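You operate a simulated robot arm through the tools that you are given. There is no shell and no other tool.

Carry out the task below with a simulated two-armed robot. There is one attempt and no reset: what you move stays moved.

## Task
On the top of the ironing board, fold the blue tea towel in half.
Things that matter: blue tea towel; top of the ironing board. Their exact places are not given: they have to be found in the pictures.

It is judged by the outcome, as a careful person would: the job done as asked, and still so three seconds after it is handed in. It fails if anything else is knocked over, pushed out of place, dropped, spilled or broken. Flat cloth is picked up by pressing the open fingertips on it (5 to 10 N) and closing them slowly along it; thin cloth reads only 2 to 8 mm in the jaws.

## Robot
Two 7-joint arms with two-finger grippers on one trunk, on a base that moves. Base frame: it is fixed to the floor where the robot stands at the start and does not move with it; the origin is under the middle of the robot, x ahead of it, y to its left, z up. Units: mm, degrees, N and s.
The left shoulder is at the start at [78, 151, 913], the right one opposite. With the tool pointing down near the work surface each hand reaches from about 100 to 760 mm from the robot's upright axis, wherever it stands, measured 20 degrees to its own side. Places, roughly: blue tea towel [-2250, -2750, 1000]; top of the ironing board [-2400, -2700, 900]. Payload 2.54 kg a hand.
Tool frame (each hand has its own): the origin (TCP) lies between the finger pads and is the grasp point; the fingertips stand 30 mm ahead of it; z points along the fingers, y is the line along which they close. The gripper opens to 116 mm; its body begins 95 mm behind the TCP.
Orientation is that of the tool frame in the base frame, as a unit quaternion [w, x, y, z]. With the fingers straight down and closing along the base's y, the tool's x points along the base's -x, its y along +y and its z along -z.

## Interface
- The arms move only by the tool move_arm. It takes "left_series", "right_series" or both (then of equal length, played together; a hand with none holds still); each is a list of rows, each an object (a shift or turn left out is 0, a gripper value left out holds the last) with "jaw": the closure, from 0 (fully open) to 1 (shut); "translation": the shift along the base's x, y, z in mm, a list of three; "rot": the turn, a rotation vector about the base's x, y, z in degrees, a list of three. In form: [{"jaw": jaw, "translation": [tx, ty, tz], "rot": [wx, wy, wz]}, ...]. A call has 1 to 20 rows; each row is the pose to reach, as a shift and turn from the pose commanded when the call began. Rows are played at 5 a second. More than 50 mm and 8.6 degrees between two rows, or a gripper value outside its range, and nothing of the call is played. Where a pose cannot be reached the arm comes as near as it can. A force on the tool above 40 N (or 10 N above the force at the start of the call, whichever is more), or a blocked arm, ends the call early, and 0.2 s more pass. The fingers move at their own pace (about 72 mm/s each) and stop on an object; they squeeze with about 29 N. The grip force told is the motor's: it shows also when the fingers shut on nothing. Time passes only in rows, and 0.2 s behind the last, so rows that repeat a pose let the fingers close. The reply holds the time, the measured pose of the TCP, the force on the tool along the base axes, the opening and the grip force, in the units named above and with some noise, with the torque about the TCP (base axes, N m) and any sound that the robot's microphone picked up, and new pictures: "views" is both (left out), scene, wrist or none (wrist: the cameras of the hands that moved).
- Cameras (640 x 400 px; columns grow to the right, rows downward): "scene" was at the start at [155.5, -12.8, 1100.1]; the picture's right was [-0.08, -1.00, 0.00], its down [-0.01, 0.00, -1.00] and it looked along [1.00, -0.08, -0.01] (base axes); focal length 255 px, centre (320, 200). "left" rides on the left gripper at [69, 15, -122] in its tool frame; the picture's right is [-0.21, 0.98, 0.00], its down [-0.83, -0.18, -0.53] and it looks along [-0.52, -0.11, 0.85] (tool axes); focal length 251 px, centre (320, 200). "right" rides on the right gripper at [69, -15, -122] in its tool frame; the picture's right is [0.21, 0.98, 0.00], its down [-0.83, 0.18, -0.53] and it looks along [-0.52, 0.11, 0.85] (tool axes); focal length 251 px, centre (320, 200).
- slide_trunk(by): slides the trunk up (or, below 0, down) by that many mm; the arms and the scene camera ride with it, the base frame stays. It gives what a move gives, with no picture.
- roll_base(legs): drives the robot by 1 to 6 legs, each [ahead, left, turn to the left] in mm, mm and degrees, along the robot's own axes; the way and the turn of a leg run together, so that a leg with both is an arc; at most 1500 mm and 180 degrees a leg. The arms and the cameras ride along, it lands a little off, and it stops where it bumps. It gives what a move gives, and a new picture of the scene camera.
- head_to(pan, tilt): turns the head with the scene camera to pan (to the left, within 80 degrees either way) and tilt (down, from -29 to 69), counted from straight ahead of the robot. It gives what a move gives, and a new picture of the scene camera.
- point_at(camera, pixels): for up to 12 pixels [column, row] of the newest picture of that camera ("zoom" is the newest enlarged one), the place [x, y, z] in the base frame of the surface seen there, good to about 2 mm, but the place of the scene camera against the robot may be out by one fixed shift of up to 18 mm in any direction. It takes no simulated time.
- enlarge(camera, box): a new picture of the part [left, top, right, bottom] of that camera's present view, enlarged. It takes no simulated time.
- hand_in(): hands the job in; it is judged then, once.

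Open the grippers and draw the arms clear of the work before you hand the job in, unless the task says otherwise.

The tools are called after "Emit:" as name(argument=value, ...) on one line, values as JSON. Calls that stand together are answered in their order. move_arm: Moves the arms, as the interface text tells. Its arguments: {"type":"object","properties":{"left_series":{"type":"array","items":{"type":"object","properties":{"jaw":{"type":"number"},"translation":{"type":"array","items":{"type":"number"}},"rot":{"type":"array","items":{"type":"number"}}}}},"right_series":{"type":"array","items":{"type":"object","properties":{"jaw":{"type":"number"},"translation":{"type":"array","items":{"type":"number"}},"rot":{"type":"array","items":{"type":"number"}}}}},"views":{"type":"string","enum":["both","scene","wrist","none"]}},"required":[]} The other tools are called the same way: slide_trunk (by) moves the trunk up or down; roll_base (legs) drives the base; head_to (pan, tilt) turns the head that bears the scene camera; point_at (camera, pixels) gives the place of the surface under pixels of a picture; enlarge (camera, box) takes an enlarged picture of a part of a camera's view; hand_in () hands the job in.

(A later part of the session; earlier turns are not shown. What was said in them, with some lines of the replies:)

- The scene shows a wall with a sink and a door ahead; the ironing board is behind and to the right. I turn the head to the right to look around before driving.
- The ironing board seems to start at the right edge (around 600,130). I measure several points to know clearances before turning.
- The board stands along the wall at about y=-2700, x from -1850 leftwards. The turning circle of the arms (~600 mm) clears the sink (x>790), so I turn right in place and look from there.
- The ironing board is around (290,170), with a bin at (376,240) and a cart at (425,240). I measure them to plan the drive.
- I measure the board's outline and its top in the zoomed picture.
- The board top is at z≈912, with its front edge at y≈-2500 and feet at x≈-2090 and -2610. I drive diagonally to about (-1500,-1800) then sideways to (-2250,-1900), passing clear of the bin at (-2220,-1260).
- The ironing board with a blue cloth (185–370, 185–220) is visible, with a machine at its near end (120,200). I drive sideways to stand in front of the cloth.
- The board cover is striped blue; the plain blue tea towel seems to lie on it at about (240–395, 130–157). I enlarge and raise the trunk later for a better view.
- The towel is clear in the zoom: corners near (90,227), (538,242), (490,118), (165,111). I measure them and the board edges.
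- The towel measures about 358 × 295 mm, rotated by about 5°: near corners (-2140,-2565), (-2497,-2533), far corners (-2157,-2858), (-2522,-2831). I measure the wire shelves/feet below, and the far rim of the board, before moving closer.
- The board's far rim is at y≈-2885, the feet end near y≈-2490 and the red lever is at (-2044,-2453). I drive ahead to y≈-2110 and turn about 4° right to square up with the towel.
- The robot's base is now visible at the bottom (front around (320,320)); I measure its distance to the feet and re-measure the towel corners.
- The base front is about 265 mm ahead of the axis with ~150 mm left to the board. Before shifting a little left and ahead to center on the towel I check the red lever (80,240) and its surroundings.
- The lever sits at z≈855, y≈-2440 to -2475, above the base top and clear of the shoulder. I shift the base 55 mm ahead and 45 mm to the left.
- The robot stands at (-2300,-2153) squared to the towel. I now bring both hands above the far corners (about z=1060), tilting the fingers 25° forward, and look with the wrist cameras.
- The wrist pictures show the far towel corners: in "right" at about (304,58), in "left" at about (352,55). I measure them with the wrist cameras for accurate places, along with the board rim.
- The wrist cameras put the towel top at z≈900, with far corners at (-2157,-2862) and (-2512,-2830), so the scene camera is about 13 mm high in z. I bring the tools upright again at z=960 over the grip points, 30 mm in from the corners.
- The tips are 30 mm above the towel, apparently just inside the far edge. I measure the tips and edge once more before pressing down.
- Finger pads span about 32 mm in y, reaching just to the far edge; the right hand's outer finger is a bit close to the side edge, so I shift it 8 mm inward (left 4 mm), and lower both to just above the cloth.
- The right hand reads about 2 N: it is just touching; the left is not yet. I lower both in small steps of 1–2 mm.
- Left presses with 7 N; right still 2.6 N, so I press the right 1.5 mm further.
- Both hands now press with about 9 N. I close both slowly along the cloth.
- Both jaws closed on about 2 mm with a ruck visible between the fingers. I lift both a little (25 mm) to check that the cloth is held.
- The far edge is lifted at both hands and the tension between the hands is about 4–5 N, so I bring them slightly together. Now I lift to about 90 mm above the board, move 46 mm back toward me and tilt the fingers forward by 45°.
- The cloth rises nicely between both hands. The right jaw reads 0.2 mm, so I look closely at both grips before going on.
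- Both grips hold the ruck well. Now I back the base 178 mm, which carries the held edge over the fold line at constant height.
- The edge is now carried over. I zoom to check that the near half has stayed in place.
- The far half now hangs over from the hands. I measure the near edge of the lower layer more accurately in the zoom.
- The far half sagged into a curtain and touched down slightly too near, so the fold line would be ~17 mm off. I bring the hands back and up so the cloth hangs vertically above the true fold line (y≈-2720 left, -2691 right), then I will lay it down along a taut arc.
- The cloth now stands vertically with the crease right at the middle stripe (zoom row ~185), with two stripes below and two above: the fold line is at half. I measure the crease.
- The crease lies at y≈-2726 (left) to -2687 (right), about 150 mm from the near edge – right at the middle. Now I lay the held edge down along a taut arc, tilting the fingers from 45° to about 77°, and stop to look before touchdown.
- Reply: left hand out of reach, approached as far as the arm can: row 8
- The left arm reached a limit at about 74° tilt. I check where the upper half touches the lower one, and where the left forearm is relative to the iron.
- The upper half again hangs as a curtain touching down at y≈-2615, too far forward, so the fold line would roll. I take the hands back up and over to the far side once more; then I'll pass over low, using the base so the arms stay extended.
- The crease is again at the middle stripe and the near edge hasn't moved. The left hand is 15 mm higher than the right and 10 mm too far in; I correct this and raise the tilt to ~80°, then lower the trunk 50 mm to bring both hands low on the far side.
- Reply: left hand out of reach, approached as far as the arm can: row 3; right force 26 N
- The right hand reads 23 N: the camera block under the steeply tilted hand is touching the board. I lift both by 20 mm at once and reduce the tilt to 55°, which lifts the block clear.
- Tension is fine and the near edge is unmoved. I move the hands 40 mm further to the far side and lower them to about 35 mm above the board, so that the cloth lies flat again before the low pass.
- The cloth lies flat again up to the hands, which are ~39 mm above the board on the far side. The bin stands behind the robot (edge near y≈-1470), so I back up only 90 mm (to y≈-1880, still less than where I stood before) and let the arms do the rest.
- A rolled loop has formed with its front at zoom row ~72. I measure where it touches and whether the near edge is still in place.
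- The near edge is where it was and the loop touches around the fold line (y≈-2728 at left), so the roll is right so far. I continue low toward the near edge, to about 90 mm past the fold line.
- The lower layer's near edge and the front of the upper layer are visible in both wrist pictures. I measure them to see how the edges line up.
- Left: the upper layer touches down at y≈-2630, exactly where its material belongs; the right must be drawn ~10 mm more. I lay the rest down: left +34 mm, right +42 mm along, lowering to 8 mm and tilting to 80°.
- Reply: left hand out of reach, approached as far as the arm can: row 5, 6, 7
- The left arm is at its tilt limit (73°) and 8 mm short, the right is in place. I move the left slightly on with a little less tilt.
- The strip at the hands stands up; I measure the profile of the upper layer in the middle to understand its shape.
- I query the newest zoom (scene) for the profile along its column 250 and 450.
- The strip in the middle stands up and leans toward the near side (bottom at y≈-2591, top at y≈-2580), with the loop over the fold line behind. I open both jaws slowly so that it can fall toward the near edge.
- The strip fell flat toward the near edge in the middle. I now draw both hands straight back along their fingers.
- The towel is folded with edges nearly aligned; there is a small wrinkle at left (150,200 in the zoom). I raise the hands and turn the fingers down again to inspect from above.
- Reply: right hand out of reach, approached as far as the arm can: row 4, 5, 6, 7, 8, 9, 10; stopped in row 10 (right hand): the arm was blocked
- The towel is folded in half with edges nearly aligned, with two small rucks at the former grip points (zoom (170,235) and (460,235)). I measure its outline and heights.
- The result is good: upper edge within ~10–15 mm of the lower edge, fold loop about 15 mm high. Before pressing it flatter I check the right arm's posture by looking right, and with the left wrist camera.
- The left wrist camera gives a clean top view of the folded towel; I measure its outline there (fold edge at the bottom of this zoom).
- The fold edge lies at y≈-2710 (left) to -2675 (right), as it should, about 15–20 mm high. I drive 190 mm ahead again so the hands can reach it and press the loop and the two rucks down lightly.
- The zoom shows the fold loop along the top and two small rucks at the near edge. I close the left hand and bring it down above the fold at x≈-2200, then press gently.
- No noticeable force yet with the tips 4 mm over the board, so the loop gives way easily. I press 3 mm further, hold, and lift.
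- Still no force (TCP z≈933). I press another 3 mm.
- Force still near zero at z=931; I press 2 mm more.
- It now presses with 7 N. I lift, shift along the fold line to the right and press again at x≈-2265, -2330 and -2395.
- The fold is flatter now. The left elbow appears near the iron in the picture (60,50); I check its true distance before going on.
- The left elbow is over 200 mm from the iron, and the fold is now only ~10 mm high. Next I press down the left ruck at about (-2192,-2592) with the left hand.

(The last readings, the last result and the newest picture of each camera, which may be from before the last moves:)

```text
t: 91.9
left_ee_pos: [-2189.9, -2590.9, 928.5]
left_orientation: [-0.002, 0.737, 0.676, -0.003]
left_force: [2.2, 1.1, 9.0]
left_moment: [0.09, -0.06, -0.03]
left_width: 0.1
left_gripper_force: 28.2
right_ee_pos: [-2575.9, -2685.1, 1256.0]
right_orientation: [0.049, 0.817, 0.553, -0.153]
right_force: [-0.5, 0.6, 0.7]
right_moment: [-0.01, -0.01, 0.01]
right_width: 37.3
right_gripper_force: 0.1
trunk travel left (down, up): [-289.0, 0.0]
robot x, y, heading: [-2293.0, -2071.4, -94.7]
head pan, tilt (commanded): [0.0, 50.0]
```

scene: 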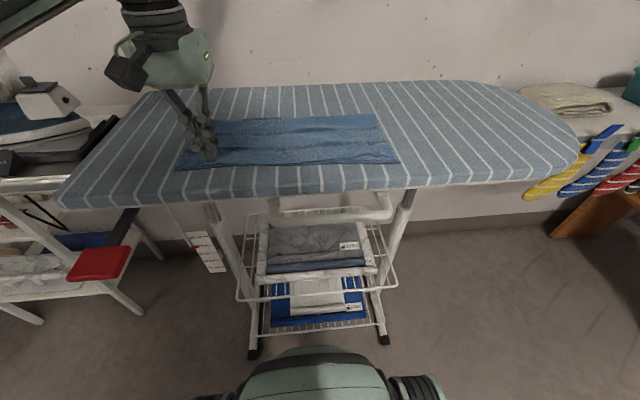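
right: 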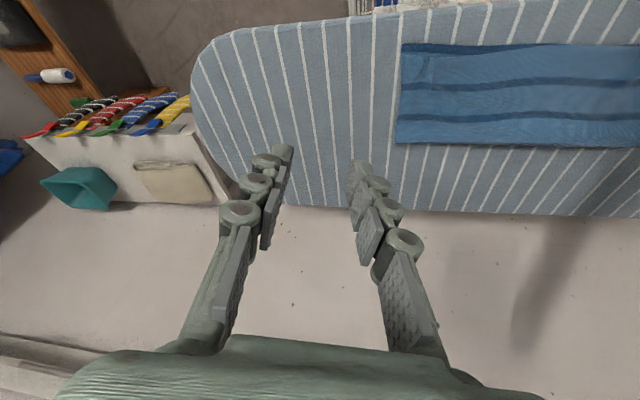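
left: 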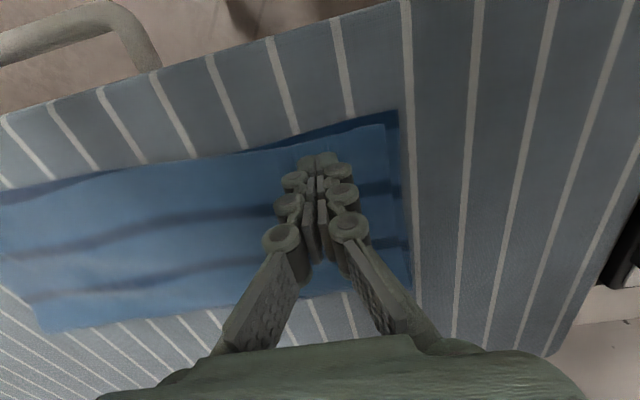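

The left ruck is pressed flat (9 N). I lift the left hand away to the left, and straighten the right hand's orientation so it can press the right ruck.

Emit:
move_arm(left_series=[{"jaw": 1.0, "translation": [0, 0, 25]}, {"jaw": 1.0, "translation": [0, 5, 60]}, {"jaw": 0.9, "translation": [5, 20, 100]}, {"jaw": 0.7, "translation": [10, 40, 140]}, {"jaw": 0.6, "translation": [15, 60, 180]}, {"jaw": 0.5, "translation": [20, 80, 210]}], right_series=[{"jaw": 0.7, "translation": [8, 0, -10], "rot": [2.7, -1.5, 2.8]}, {"jaw": 0.8, "translation": [16, 0, -20], "rot": [5.5, -3.1, 5.6]}, {"jaw": 0.9, "translation": [24, 5, -35], "rot": [8.2, -4.6, 8.4]}, {"jaw": 1.0, "translation": [32, 10, -50], "rot": [10.9, -6.2, 11.2]}, {"jaw": 1.0, "translation": [40, 15, -65], "rot": [13.7, -7.7, 14]}, {"jaw": 1.0, "translation": [50, 20, -80], "rot": [16.4, -9.3, 16.8]}], views="both")

```text
t: 93.3
left_ee_pos: [-2168.4, -2510.9, 1140.1]
left_orientation: [-0.003, 0.736, 0.677, -0.003]
left_force: [-0.1, 0.2, 0.2]
left_moment: [-0.03, -0.02, 0.03]
left_width: 57.7
left_gripper_force: 0.1
right_ee_pos: [-2525.8, -2664.3, 1178.3]
right_orientation: [-0.002, 0.736, 0.677, 0.004]
right_force: [0.9, 0.6, -0.5]
right_moment: [0.0, 0.02, -0.03]
right_width: 0.2
right_gripper_force: 28.6
trunk travel left (down, up): [-289.0, 0.0]
robot x, y, heading: [-2291.9, -2071.2, -94.8]
head pan, tilt (commanded): [0.0, 50.0]
```

scene: 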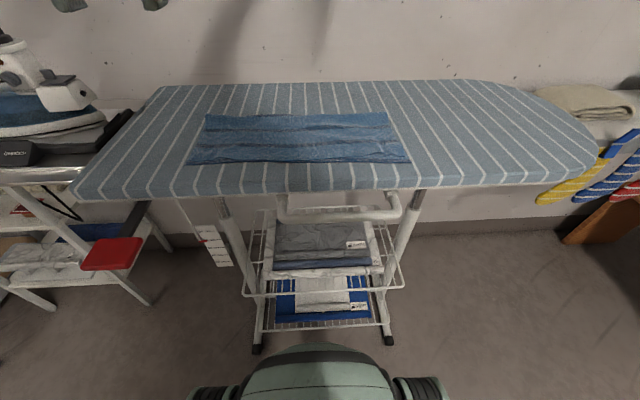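
right: 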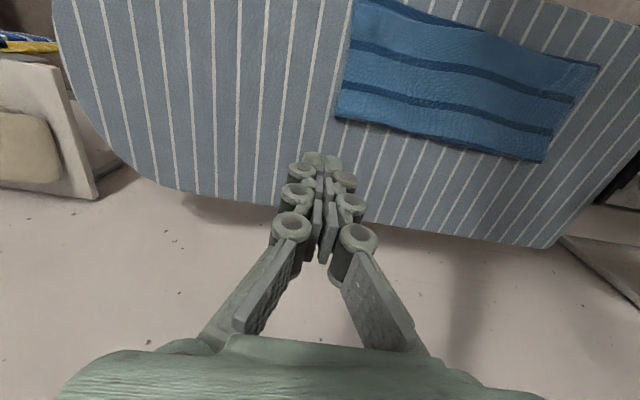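
left: 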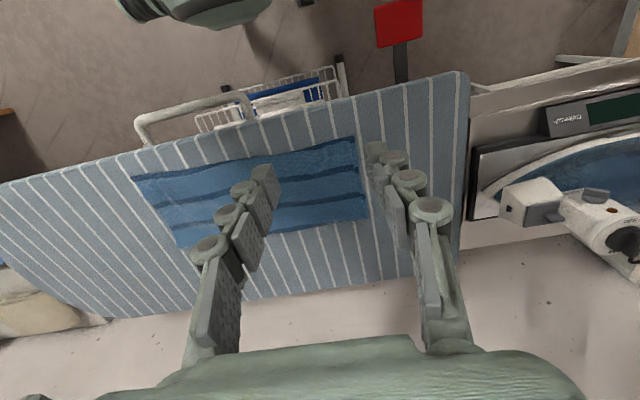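

The right hand is upright again. I zoom on the towel from the right wrist camera to see how the near-right corner lies.

Emit:
enlarge(camera="right", box=[320, 0, 620, 170])

Emit:
enlarge(camera="scene", box=[170, 90, 430, 190])

```text
2.13 times, centred on (470, 85) of right
```

zoom: 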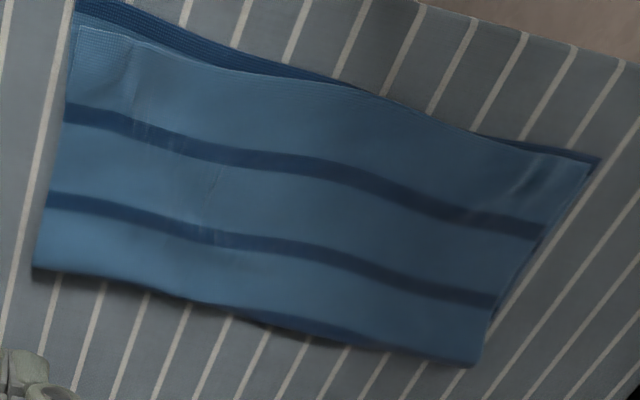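

```text
2.46 times, centred on (300, 140) of scene
```

zoom: 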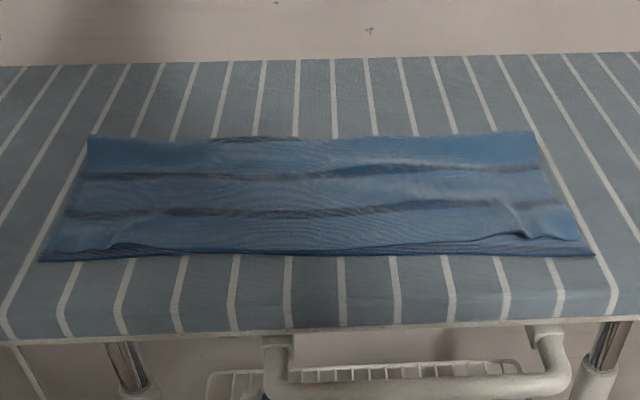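

Only the right ruck and the right end of the fold are left. I bring the right hand down on the fold end at about (-2460,-2668).

Emit:
move_arm(right_series=[{"jaw": 1.0, "translation": [14, -1, -44]}, {"jaw": 1.0, "translation": [28, -2, -88]}, {"jaw": 1.0, "translation": [42, -3, -132]}, {"jaw": 1.0, "translation": [56, -4, -176]}, {"jaw": 1.0, "translation": [66, -4, -215]}, {"jaw": 1.0, "translation": [66, -4, -232]}, {"jaw": 1.0, "translation": [66, -4, -241]}, {"jaw": 1.0, "translation": [66, -4, -245]}, {"jaw": 1.0, "translation": [66, -4, -247]}], views="none")

```text
t: 95.3
left_ee_pos: [-2167.9, -2512.4, 1139.7]
left_orientation: [-0.003, 0.737, 0.676, -0.003]
left_force: [0.9, -0.3, -0.6]
left_moment: [-0.02, -0.01, 0.03]
left_width: 58.0
left_gripper_force: 0.0
right_ee_pos: [-2512.8, -2727.5, 947.4]
right_orientation: [-0.001, 0.736, 0.677, 0.004]
right_force: [-0.6, 0.3, 0.0]
right_moment: [-0.02, 0.0, 0.05]
right_width: 0.0
right_gripper_force: 28.8
right hand out of reach, approached as far as the arm can: row 2, 3, 4, 5, 6, 7, 8, 9
trunk travel left (down, up): [-289.0, 0.0]
robot x, y, heading: [-2292.9, -2075.4, -95.0]
head pan, tilt (commanded): [0.0, 50.0]
```

The right arm cannot get there in its posture and stopped beside the towel at (-2513,-2727), touching nothing. I raise it straight up again; the remaining ruck is tiny.

Emit:
move_arm(right_series=[{"jaw": 1.0, "translation": [0, 0, 20]}, {"jaw": 1.0, "translation": [0, 0, 45]}, {"jaw": 1.0, "translation": [0, 0, 80]}, {"jaw": 0.9, "translation": [0, 0, 120]}, {"jaw": 0.7, "translation": [0, 0, 160]}, {"jaw": 0.5, "translation": [0, 0, 200]}], views="both")

Emit:
enlarge(camera="scene", box=[170, 90, 430, 190])

```text
t: 96.7
left_ee_pos: [-2169.2, -2511.3, 1139.5]
left_orientation: [-0.003, 0.737, 0.676, -0.002]
left_force: [0.2, 0.6, 1.4]
left_moment: [-0.01, 0.0, 0.0]
left_width: 58.0
left_gripper_force: 0.1
right_ee_pos: [-2506.3, -2730.0, 1147.8]
right_orientation: [-0.001, 0.736, 0.677, 0.004]
right_force: [-0.2, -0.2, -1.2]
right_moment: [-0.05, 0.03, -0.01]
right_width: 58.1
right_gripper_force: 0.0
trunk travel left (down, up): [-289.0, 0.0]
robot x, y, heading: [-2293.9, -2074.3, -94.7]
head pan, tilt (commanded): [0.0, 50.0]
```

scene: 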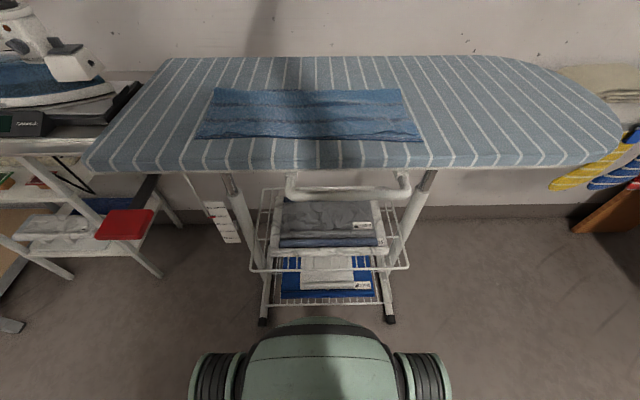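
right: 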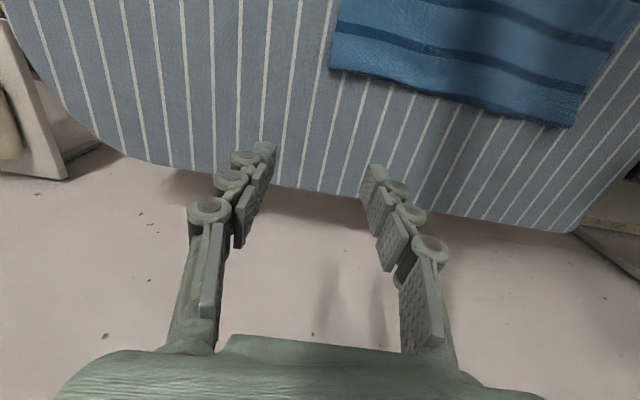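

```text
2.46 times, centred on (300, 140) of scene
```

zoom: 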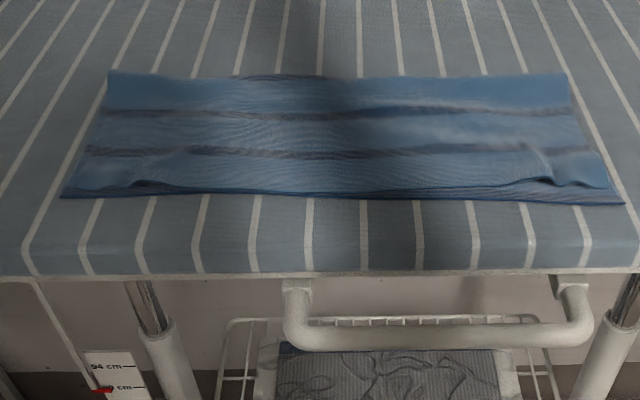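

The towel lies neatly folded in half. I open both grippers fully, raise the hands a little and drive back clear of the board.

Emit:
move_arm(left_series=[{"jaw": 0.3, "translation": [0, 5, 20]}, {"jaw": 0.1, "translation": [0, 10, 40]}, {"jaw": 0.0, "translation": [0, 15, 60]}, {"jaw": 0.0, "translation": [0, 15, 60]}], right_series=[{"jaw": 0.3, "translation": [0, 5, 20]}, {"jaw": 0.1, "translation": [0, 10, 40]}, {"jaw": 0.0, "translation": [0, 15, 60]}, {"jaw": 0.0, "translation": [0, 15, 60]}], views="none")

Emit:
roll_base(legs=[[-185, 0, 0]])

Emit:
enlarge(camera="scene", box=[180, 20, 440, 180])

```text
t: 97.7
left_ee_pos: [-2170.1, -2498.1, 1198.5]
left_orientation: [-0.003, 0.736, 0.677, -0.002]
left_force: [-0.5, -0.4, 0.0]
left_moment: [0.0, 0.0, 0.04]
left_width: 115.8
left_gripper_force: 0.1
right_ee_pos: [-2506.1, -2702.0, 1197.7]
right_orientation: [0.0, 0.737, 0.676, 0.003]
right_force: [-0.5, -0.2, 0.0]
right_moment: [0.01, 0.02, 0.04]
right_width: 116.0
right_gripper_force: 0.0
right hand out of reach, approached as far as the arm can: row 2, 3, 4
trunk travel left (down, up): [-289.0, 0.0]
robot x, y, heading: [-2293.5, -2072.0, -94.5]
head pan, tilt (commanded): [0.0, 50.0]
```

```text
t: 99.2
left_ee_pos: [-2155.3, -2309.9, 1199.5]
left_orientation: [-0.003, 0.736, 0.677, -0.002]
left_force: [-0.2, 1.0, 0.6]
left_moment: [-0.05, -0.04, 0.02]
left_width: 116.0
left_gripper_force: 0.1
right_ee_pos: [-2492.2, -2513.5, 1198.1]
right_orientation: [-0.001, 0.737, 0.676, 0.002]
right_force: [-0.2, -0.2, 0.3]
right_moment: [-0.05, -0.02, 0.02]
right_width: 116.2
right_gripper_force: 0.2
trunk travel left (down, up): [-289.0, 0.0]
robot x, y, heading: [-2278.1, -1886.8, -95.0]
head pan, tilt (commanded): [0.0, 50.0]
```

scene: 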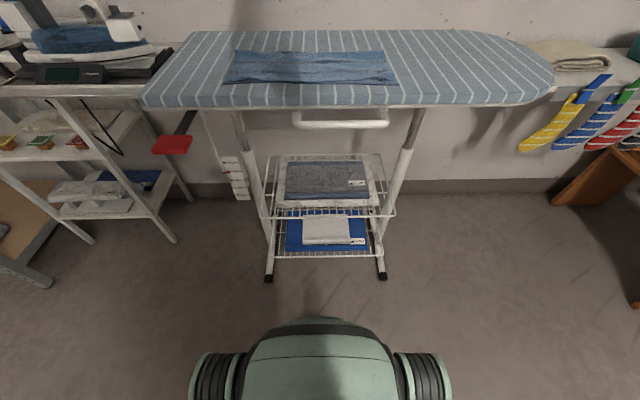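

```text
2.46 times, centred on (310, 100) of scene
```

zoom: 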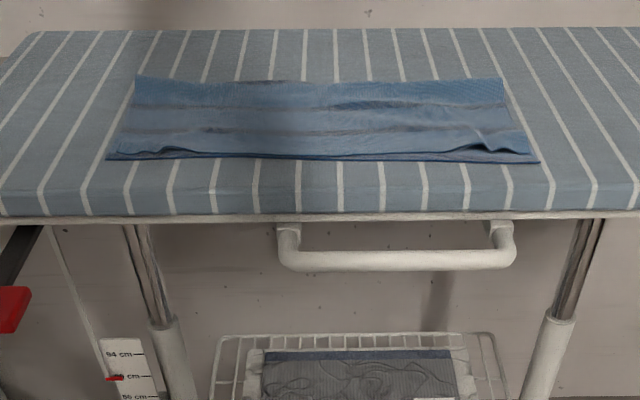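

Everything else is in place and the hands are open and well clear (about 270 mm above). I check the towel's outline one last time.

Emit:
point_at(camera="zoom", pixels=[[110, 158], [536, 161], [122, 152], [528, 152], [138, 80], [500, 82], [320, 157], [320, 84], [490, 140], [320, 110]])

```text
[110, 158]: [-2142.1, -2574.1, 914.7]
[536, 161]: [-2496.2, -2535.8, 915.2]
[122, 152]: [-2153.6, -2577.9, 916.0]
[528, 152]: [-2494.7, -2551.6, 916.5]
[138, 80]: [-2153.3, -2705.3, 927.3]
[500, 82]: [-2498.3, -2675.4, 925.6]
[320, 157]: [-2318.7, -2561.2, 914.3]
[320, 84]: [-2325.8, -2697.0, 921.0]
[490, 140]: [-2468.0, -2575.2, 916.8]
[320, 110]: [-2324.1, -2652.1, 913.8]
```

The towel now measures about 355 × 140 mm, half its former 295 mm depth. The edges match within about 15 mm, and it lies flat on the board with nothing else disturbed. I hand the job in.

Emit:
hand_in()

```text
The job is handed in.
```

The blue tea towel is folded in half on top of the ironing board, and I've handed the job in.

- **Fold:** it now measures about 355 × 140 mm, down from about 355 × 295 mm. The upper edge lies within roughly 10–15 mm of the lower one.
- **Flatness:** I pressed most of the fold line and the left-hand ruck flat. The fold is still about 10 mm high. A small ruck remains near the right corner, because the right arm couldn't reach it in its posture.
- **Contact:** the right hand's camera block pressed on the towel and board at about 23 N during the fold. I lifted it at once, and the near edge of the towel did not shift.
- **Surroundings:** the last pictures show nothing else moved. Both grippers are open and raised about 270 mm above the board.
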